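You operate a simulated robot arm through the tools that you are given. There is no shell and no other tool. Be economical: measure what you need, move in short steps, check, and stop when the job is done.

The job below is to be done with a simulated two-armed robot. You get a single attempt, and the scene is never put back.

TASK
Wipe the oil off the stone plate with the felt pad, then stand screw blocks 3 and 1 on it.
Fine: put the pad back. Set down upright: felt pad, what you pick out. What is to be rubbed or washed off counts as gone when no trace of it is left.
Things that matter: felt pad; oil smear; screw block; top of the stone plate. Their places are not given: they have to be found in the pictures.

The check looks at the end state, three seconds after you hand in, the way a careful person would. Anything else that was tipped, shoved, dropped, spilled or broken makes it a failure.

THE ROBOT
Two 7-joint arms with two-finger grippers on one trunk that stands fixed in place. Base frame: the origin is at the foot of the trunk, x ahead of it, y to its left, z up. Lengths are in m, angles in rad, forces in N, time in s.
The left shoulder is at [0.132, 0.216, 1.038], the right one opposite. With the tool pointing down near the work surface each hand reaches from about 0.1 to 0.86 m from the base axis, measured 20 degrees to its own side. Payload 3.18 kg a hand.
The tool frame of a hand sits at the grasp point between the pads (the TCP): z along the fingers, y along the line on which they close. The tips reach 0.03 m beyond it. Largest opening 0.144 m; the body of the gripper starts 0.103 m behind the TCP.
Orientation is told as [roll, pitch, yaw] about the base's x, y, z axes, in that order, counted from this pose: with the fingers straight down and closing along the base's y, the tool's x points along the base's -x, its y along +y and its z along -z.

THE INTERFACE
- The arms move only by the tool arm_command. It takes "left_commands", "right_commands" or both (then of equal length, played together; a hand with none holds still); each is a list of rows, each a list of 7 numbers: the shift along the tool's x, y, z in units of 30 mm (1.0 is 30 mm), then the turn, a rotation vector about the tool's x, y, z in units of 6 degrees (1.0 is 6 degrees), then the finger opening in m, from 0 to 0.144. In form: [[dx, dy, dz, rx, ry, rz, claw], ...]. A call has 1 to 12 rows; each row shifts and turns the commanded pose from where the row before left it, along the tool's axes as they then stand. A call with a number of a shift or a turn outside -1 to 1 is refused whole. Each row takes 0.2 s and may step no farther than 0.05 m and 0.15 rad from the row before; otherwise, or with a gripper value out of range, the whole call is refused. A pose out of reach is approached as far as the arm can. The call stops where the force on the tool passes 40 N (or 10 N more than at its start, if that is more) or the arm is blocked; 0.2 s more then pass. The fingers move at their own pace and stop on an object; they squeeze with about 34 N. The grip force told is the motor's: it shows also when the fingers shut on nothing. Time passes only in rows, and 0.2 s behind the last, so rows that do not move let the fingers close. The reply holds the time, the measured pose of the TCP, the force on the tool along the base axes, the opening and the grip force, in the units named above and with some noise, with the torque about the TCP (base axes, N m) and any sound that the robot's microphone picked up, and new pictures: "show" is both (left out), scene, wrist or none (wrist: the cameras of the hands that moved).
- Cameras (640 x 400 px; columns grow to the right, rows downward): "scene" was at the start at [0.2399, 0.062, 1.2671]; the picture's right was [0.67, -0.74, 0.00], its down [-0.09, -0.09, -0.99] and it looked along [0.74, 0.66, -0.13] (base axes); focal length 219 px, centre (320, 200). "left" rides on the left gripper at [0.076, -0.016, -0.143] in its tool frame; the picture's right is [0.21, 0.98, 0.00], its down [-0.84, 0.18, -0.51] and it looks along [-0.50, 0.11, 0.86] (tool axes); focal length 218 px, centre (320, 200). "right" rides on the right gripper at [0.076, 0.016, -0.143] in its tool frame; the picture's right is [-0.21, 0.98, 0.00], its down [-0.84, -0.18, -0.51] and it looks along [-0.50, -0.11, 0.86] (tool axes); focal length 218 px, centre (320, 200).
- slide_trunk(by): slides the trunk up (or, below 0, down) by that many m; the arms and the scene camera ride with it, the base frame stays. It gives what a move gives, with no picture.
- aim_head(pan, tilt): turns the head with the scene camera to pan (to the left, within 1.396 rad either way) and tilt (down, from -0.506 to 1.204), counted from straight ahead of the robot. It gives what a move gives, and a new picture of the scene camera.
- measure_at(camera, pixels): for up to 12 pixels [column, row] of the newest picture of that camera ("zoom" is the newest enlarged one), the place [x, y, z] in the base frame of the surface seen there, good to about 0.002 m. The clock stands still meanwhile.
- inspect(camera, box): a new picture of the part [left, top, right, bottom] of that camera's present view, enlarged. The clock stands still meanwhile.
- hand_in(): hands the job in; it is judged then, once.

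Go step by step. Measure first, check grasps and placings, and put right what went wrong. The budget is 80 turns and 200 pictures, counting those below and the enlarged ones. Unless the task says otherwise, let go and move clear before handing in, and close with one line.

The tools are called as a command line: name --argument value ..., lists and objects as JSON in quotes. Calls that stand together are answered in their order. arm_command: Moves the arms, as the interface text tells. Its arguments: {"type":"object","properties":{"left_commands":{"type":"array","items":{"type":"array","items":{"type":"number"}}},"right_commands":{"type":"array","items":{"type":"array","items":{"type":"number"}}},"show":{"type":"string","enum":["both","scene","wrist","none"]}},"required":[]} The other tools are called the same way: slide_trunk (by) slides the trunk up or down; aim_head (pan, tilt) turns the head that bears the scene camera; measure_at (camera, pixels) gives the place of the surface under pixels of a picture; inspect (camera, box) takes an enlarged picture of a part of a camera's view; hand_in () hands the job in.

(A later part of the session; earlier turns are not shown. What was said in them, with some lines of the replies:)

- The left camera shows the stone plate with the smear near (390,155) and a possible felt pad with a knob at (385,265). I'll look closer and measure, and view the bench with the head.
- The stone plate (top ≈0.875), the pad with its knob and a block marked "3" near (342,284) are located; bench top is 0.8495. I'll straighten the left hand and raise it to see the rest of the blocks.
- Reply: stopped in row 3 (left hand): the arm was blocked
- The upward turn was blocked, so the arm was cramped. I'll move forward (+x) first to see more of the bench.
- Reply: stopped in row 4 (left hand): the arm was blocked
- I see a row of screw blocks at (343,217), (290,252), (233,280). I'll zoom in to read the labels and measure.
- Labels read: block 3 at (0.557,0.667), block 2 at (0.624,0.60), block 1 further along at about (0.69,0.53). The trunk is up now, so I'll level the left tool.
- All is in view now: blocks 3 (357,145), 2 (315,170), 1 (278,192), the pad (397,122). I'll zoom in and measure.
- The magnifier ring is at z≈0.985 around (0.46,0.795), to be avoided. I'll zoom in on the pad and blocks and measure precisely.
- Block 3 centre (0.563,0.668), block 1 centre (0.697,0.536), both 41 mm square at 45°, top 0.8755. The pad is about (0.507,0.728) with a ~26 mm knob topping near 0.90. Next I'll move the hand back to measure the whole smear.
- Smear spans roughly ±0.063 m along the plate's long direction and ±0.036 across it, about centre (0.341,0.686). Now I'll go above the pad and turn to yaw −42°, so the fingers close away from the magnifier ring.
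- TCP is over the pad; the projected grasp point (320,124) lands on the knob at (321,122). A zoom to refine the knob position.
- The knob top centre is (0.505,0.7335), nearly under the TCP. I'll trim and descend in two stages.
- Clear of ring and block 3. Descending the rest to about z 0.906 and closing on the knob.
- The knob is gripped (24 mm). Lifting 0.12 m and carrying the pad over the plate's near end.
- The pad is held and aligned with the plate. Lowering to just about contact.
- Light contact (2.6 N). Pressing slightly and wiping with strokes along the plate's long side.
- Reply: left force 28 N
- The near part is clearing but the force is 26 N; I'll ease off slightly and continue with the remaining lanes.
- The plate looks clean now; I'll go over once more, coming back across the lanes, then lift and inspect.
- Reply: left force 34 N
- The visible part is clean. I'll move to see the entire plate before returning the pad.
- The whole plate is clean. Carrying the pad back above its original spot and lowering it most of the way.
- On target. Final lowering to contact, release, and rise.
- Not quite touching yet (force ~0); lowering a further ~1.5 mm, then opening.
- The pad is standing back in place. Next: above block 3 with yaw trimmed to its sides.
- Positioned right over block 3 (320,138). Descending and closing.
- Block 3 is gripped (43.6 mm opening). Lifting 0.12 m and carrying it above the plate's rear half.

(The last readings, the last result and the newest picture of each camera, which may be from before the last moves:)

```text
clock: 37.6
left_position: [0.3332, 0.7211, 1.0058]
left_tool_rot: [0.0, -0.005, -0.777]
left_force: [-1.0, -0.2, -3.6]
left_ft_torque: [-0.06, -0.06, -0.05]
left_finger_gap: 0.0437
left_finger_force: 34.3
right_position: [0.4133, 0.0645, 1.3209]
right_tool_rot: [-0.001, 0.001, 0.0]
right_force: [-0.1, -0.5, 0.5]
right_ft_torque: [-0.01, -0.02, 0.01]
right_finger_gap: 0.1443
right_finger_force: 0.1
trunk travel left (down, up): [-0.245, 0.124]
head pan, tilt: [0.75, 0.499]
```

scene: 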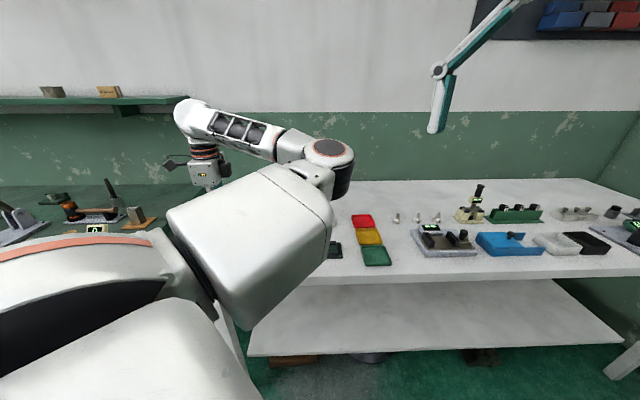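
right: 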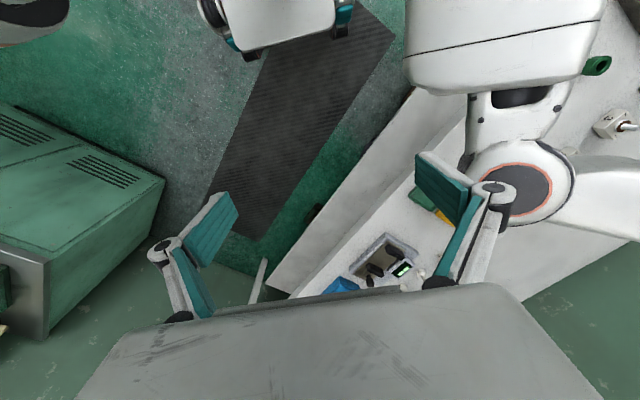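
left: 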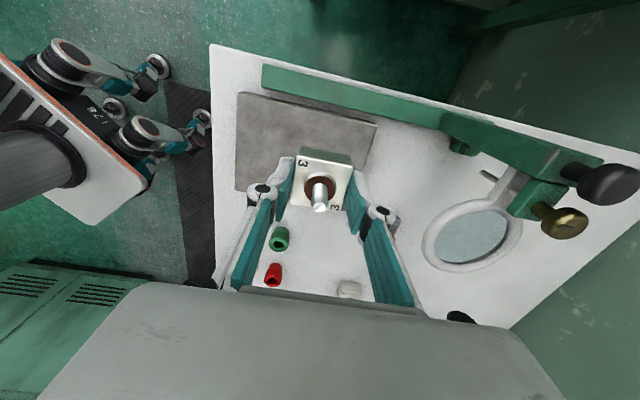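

Over the plate and held upright. Lowering to near contact.

arm_command --left_commands '[[0, 0, 1, 0, 0, 0, 0.02], [0, 0, 1, 0, 0, 0, 0.02], [0, 0, 0.95, 0, 0, 0, 0.02], [0, 0, 0.12, 0, 0, 0, 0.02], [0, 0, 0.05, 0, 0, 0, 0.02], [0, 0, 0, 0, 0, 0, 0.02]]' --show "wrist"

```text
clock: 39.0
left_position: [0.3336, 0.7207, 0.9121]
left_tool_rot: [0.001, -0.005, -0.776]
left_force: [0.0, 0.0, -2.9]
left_ft_torque: [-0.02, 0.01, 0.01]
left_finger_gap: 0.0434
left_finger_force: 34.3
right_position: [0.4151, 0.0629, 1.3205]
right_tool_rot: [0.0, -0.001, 0.0]
right_force: [0.5, 0.0, 0.4]
right_ft_torque: [-0.01, 0.03, 0.0]
right_finger_gap: 0.1439
right_finger_force: 0.1
trunk travel left (down, up): [-0.245, 0.124]
head pan, tilt: [0.75, 0.499]
```

left: 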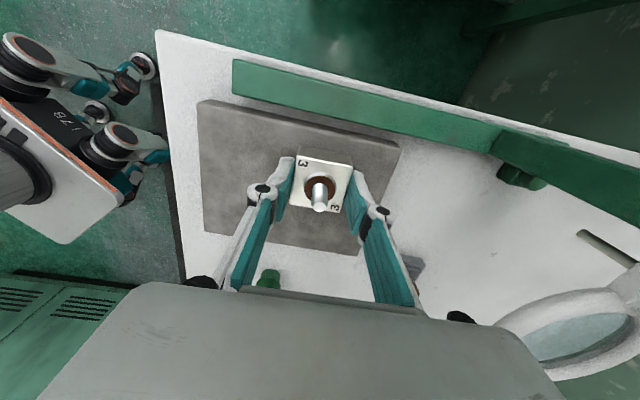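

Force still shows the block's weight (−2.9 N), so no contact yet; lowering in tiny steps.

arm_command --left_commands '[[0, 0, 0.04, 0, 0, 0, 0.02], [0, 0, 0.03, 0, 0, 0, 0.02], [0, 0, 0, 0, 0, 0, 0.02]]' --show "none"

```text
clock: 39.8
left_position: [0.3341, 0.7198, 0.9118]
left_tool_rot: [0.003, -0.002, -0.777]
left_force: [3.5, 2.4, 14.2]
left_ft_torque: [-0.21, 0.0, 0.01]
left_finger_gap: 0.0435
left_finger_force: 33.9
right_position: [0.4137, 0.0635, 1.3212]
right_tool_rot: [0.0, 0.0, 0.001]
right_force: [0.6, -0.2, -0.2]
right_ft_torque: [-0.01, -0.01, 0.03]
right_finger_gap: 0.144
right_finger_force: 0.0
trunk travel left (down, up): [-0.245, 0.124]
head pan, tilt: [0.75, 0.499]
```

Contact (14 N up). Easing a bit, opening to 0.075 and rising.

arm_command --left_commands '[[0, 0, -0.03, 0, 0, 0, 0.02], [0, 0, 0, 0, 0, 0, 0.075], [0, 0, 0, 0, 0, 0, 0.075], [0, 0, -1, 0, 0, 0, 0.075], [0, 0, -1, 0, 0, 0, 0.075], [0, 0, -1, 0, 0, 0, 0.075], [0, 0, -1, 0, 0, 0, 0.075]]' --show "wrist"

```text
clock: 41.4
left_position: [0.3329, 0.7205, 1.0314]
left_tool_rot: [0.003, -0.004, -0.777]
left_force: [-0.1, 0.0, 0.7]
left_ft_torque: [-0.02, 0.0, -0.05]
left_finger_gap: 0.0751
left_finger_force: 0.2
right_position: [0.4141, 0.0633, 1.3201]
right_tool_rot: [0.0, 0.001, 0.0]
right_force: [0.3, -0.4, 0.2]
right_ft_torque: [0.02, -0.02, 0.01]
right_finger_gap: 0.1441
right_finger_force: 0.1
trunk travel left (down, up): [-0.245, 0.124]
head pan, tilt: [0.75, 0.499]
```

left: 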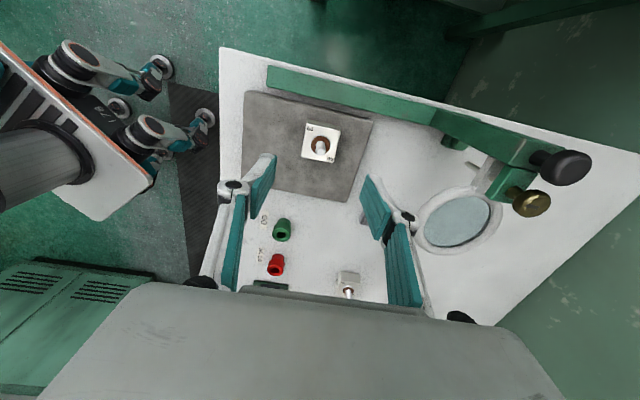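

Block 3 stands on the plate. Moving over to block 1.

arm_command --left_commands '[[-1, 0.32, 0, 0, 0, 0, 0.08], [-1, 0.32, 0, 0, 0, 0, 0.08], [-1, 0.32, 0, 0, 0, 0, 0.08], [-1, 0.32, 0, 0, 0, 0, 0.08], [-1, 0.32, 0, 0, 0, 0, 0.08], [-1, 0.32, 0, 0, 0, 0, 0.08], [-1, 0.32, 0, 0, 0, 0, 0.08], [-1, 0.32, 0, 0, 0, 0, 0.08], [-1, 0.32, 0, 0, 0, 0, 0.08], [-1, 0.32, 0, 0, 0, 0, 0.08], [-1, 0.32, 0, 0, 0, 0, 0.08], [-1, 0.32, 0, 0, 0, 0, 0.08]]' --show "wrist"

```text
clock: 44.0
left_position: [0.6723, 0.552, 1.0343]
left_tool_rot: [-0.002, -0.005, -0.776]
left_force: [-0.9, 0.4, -0.7]
left_ft_torque: [0.0, 0.04, 0.02]
left_finger_gap: 0.0802
left_finger_force: 0.1
right_position: [0.4138, 0.0644, 1.3197]
right_tool_rot: [-0.001, 0.0, 0.0]
right_force: [0.4, -0.2, 0.8]
right_ft_torque: [-0.03, 0.01, 0.06]
right_finger_gap: 0.1441
right_finger_force: 0.1
trunk travel left (down, up): [-0.245, 0.124]
head pan, tilt: [0.75, 0.499]
```

left: 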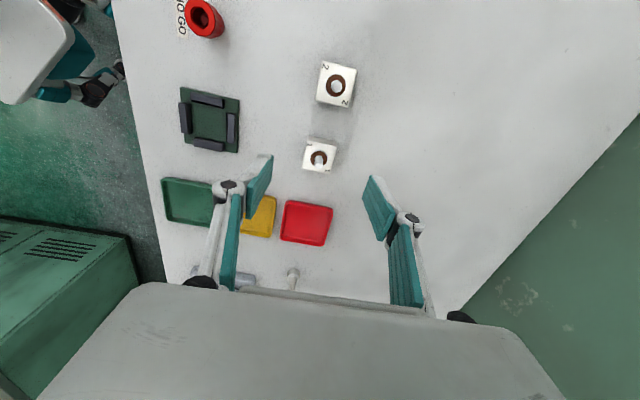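

Moving the last 30 mm over block 1 and descending halfway.

arm_command --left_commands '[[-0.97, 0.19, 0, 0, 0, 0, 0.08], [0, 0, 1, 0, 0, 0, 0.08], [0, 0, 1, 0, 0, 0, 0.08], [0, 0, 0.5, 0, 0, 0, 0.08]]' --show "wrist"

inspect --camera "left" --box '[240, 100, 400, 220]'

```text
clock: 45.0
left_position: [0.6963, 0.5355, 0.9564]
left_tool_rot: [0.0, -0.002, -0.775]
left_force: [-0.1, 0.1, -0.2]
left_ft_torque: [0.02, -0.01, 0.01]
left_finger_gap: 0.0798
left_finger_force: 0.1
right_position: [0.4143, 0.0633, 1.3203]
right_tool_rot: [-0.002, 0.0, 0.0]
right_force: [-0.9, -0.8, -0.9]
right_ft_torque: [0.05, 0.01, 0.0]
right_finger_gap: 0.1439
right_finger_force: 0.1
trunk travel left (down, up): [-0.245, 0.124]
head pan, tilt: [0.75, 0.499]
```

left: 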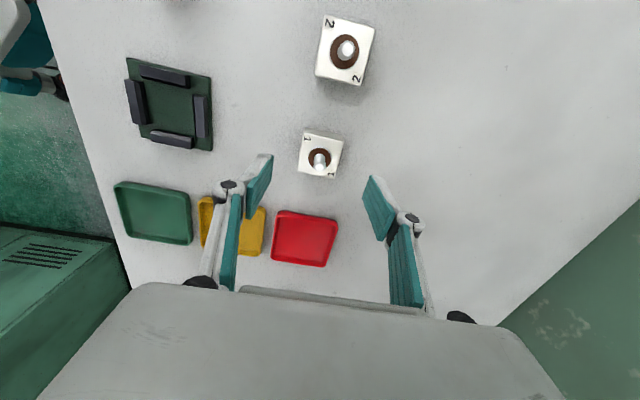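

```text
3.33 times, centred on (320, 160) of left
```

zoom: 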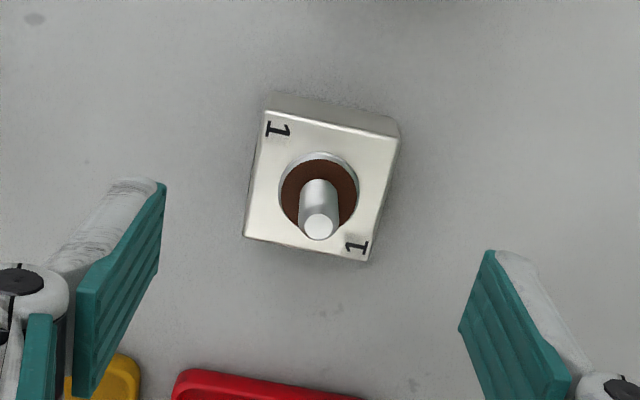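

Well aligned with block 1, trays clear. Descending and closing.

arm_command --left_commands '[[0, 0, 1, 0, 0, 0, 0.08], [0, 0, 1, 0, 0, 0, 0.08], [0, 0, 0.3, 0, 0, 0, 0.08], [0, 0, 0, 0, 0, 0, 0.02], [0, 0, 0, 0, 0, 0, 0.02], [0, 0, 0, 0, 0, 0, 0.02]]' --show "wrist"

```text
clock: 46.4
left_position: [0.6943, 0.5339, 0.8882]
left_tool_rot: [0.0, -0.003, -0.777]
left_force: [0.4, 1.2, 0.2]
left_ft_torque: [0.13, 0.05, -0.11]
left_finger_gap: 0.0437
left_finger_force: 33.9
right_position: [0.4145, 0.0634, 1.3198]
right_tool_rot: [0.0, 0.001, -0.001]
right_force: [-0.7, -0.6, 0.6]
right_ft_torque: [0.02, 0.05, 0.0]
right_finger_gap: 0.1442
right_finger_force: 0.0
trunk travel left (down, up): [-0.245, 0.124]
head pan, tilt: [0.75, 0.499]
```

left: 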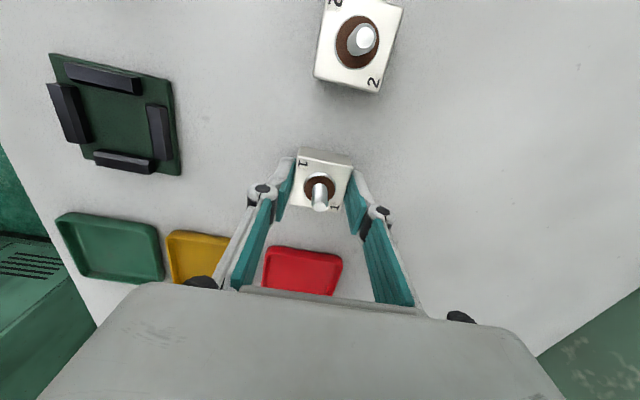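

Block 1 gripped. Lifting 0.15 m.

arm_command --left_commands '[[0, 0, -1, 0, 0, 0, 0.02], [0, 0, -1, 0, 0, 0, 0.02], [0, 0, -1, 0, 0, 0, 0.02], [0, 0, -1, 0, 0, 0, 0.02], [0, 0, -1, 0, 0, 0, 0.02]]' --show "none"

arm_command --left_commands '[[0.904, -0.443, 0, 0, 0, 0, 0.02], [0.904, -0.443, 0, 0, 0, 0, 0.02], [0.904, -0.443, 0, 0, 0, 0, 0.02], [0.904, -0.443, 0, 0, 0, 0, 0.02], [0.904, -0.443, 0, 0, 0, 0, 0.02], [0.904, -0.443, 0, 0, 0, 0, 0.02], [0.904, -0.443, 0, 0, 0, 0, 0.02], [0.904, -0.443, 0, 0, 0, 0, 0.02], [0.904, -0.443, 0, 0, 0, 0, 0.02], [0.904, -0.443, 0, 0, 0, 0, 0.02], [0.904, -0.443, 0, 0, 0, 0, 0.02], [0.904, -0.443, 0, 0, 0, 0, 0.02]]' --show "wrist"

```text
clock: 47.6
left_position: [0.6954, 0.5369, 1.0404]
left_tool_rot: [-0.001, -0.004, -0.777]
left_force: [-0.2, -0.2, -3.4]
left_ft_torque: [0.03, -0.04, 0.01]
left_finger_gap: 0.0437
left_finger_force: 33.8
right_position: [0.415, 0.0638, 1.3207]
right_tool_rot: [0.002, 0.0, -0.002]
right_force: [-0.5, 0.0, 0.2]
right_ft_torque: [0.02, -0.04, -0.01]
right_finger_gap: 0.1439
right_finger_force: 0.2
trunk travel left (down, up): [-0.245, 0.124]
head pan, tilt: [0.75, 0.499]
```

```text
clock: 50.2
left_position: [0.3512, 0.6486, 1.0414]
left_tool_rot: [0.0, -0.005, -0.779]
left_force: [0.2, -0.2, -4.1]
left_ft_torque: [0.01, 0.01, -0.01]
left_finger_gap: 0.0433
left_finger_force: 33.9
right_position: [0.4131, 0.0635, 1.3203]
right_tool_rot: [0.002, 0.0, -0.001]
right_force: [-0.2, 0.0, -0.3]
right_ft_torque: [0.0, -0.02, -0.02]
right_finger_gap: 0.1441
right_finger_force: 0.1
trunk travel left (down, up): [-0.245, 0.124]
head pan, tilt: [0.75, 0.499]
```

left: 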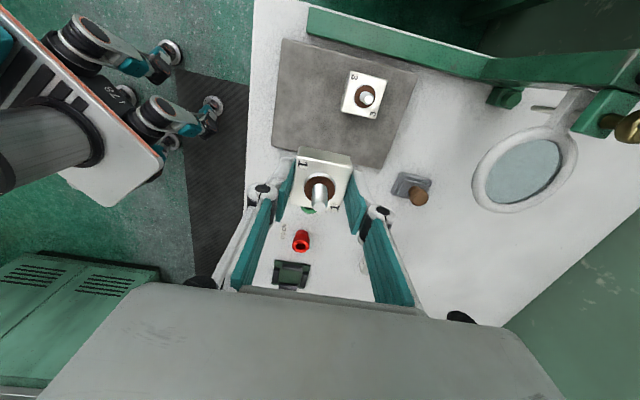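

Over the free part of the plate, clear of block 3. Lowering to near contact.

arm_command --left_commands '[[0, 0, 1, 0, 0, 0, 0.02], [0, 0, 1, 0, 0, 0, 0.02], [0, 0, 1, 0, 0, 0, 0.02], [0, 0, 1, 0, 0, 0, 0.02], [0, 0, 0.2, 0, 0, 0, 0.02], [0, 0, 0, 0, 0, 0, 0.02]]' --show "wrist"

```text
clock: 51.6
left_position: [0.3512, 0.6477, 0.9125]
left_tool_rot: [0.001, -0.005, -0.776]
left_force: [0.5, 1.6, 8.5]
left_ft_torque: [-0.09, 0.14, -0.06]
left_finger_gap: 0.0435
left_finger_force: 34.3
right_position: [0.4137, 0.0649, 1.3213]
right_tool_rot: [0.001, -0.001, -0.001]
right_force: [0.1, 0.7, 0.1]
right_ft_torque: [-0.02, 0.01, 0.02]
right_finger_gap: 0.1441
right_finger_force: 0.1
trunk travel left (down, up): [-0.245, 0.124]
head pan, tilt: [0.75, 0.499]
```

left: 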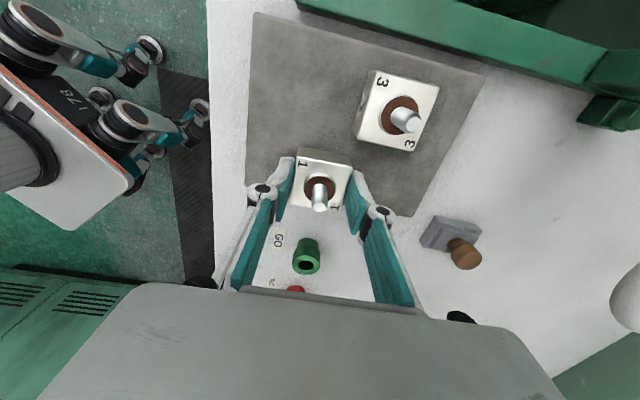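

Contact (8.5 N). Releasing and rising.

arm_command --left_commands '[[0, 0, -0.01, 0, 0, 0, 0.075], [0, 0, 0, 0, 0, 0, 0.075], [0, 0, 0, 0, 0, 0, 0.075], [0, 0, -1, 0, 0, 0, 0.075], [0, 0, -1, 0, 0, 0, 0.075], [0, 0, -1, 0, 0, 0, 0.075], [0, 0, -1, 0, 0, 0, 0.075], [0, 0, -1, 0, 0, 0, 0.075], [0, 0, -1, 0, 0, 0, 0.075]]' --show "wrist"

inspect --camera "left" --box '[220, 40, 460, 200]'

```text
clock: 53.6
left_position: [0.3526, 0.6491, 1.0932]
left_tool_rot: [0.0, -0.005, -0.777]
left_force: [0.1, 0.0, -0.4]
left_ft_torque: [0.04, -0.01, 0.0]
left_finger_gap: 0.0749
left_finger_force: 0.1
right_position: [0.4151, 0.0636, 1.3221]
right_tool_rot: [0.001, 0.0, 0.001]
right_force: [0.2, 0.0, 1.0]
right_ft_torque: [-0.02, -0.03, 0.0]
right_finger_gap: 0.1442
right_finger_force: 0.0
trunk travel left (down, up): [-0.245, 0.124]
head pan, tilt: [0.75, 0.499]
```

left: 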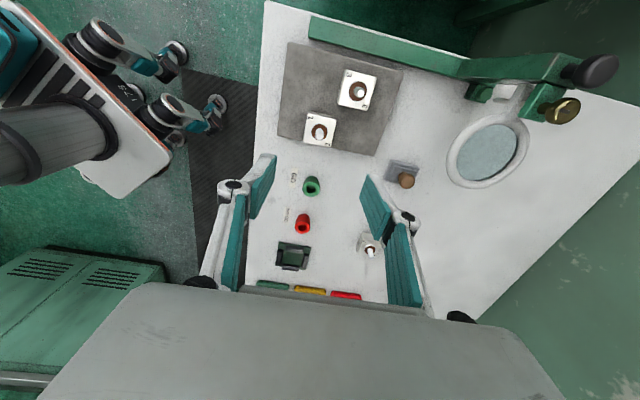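

```text
2.50 times, centred on (340, 120) of left
```

zoom: 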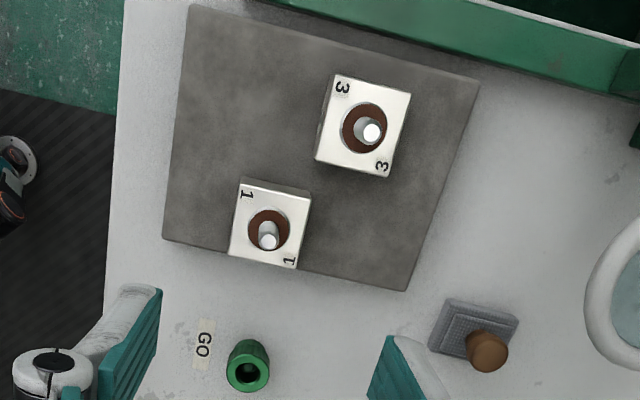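

Both blocks stand on the plate; block 1 looks close to the edge, so I'll measure the overhang.

measure_at --camera "zoom" --pixels '[[165, 237], [405, 286], [232, 253], [295, 265], [309, 193], [242, 183], [355, 295], [222, 245], [330, 80], [388, 174]]'

```text
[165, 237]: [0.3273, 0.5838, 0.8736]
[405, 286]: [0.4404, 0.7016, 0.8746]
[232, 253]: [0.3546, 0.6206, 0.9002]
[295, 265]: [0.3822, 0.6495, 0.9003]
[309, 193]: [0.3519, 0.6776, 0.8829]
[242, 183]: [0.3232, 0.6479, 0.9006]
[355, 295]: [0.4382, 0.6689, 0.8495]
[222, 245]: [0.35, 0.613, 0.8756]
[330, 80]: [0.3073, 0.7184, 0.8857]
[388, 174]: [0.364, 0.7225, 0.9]
```

Block 1 is fully on the plate with a 6 mm margin, both tops are at 0.900 (upright), and the pad stands in place at (475,340). Moving the hand clear upward.

arm_command --left_commands '[[0, 0, -1, 0, 0, 0, 0.075], [0, 0, -1, 0, 0, 0, 0.075], [0, 0, 0, 0, 0, 0, 0.075]]' --show "wrist"

```text
clock: 54.4
left_position: [0.3502, 0.6471, 1.1517]
left_tool_rot: [-0.002, -0.003, -0.776]
left_force: [0.2, -0.4, 0.4]
left_ft_torque: [0.01, 0.0, 0.0]
left_finger_gap: 0.075
left_finger_force: 0.0
right_position: [0.4147, 0.0645, 1.3199]
right_tool_rot: [0.001, -0.002, 0.0]
right_force: [-0.7, -0.4, 0.4]
right_ft_torque: [0.0, -0.02, 0.02]
right_finger_gap: 0.1441
right_finger_force: 0.1
trunk travel left (down, up): [-0.245, 0.124]
head pan, tilt: [0.75, 0.499]
```

left: 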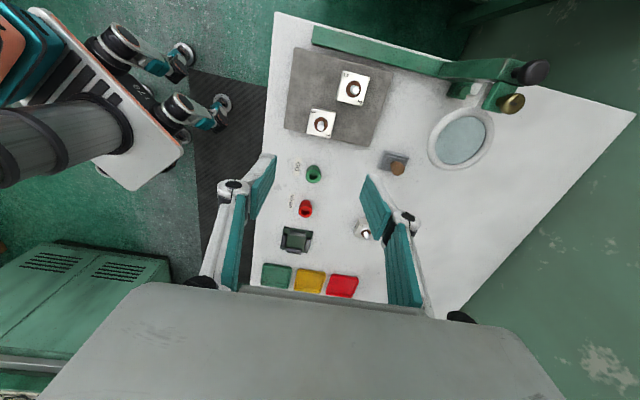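

Everything is in place and the hand is clear, so I'm handing in.

hand_in

```text
The job is handed in.
```

The oil is wiped off the stone plate, the felt pad is back within about 2 mm of its original spot, and screw blocks 3 and 1 stand upright on the plate.
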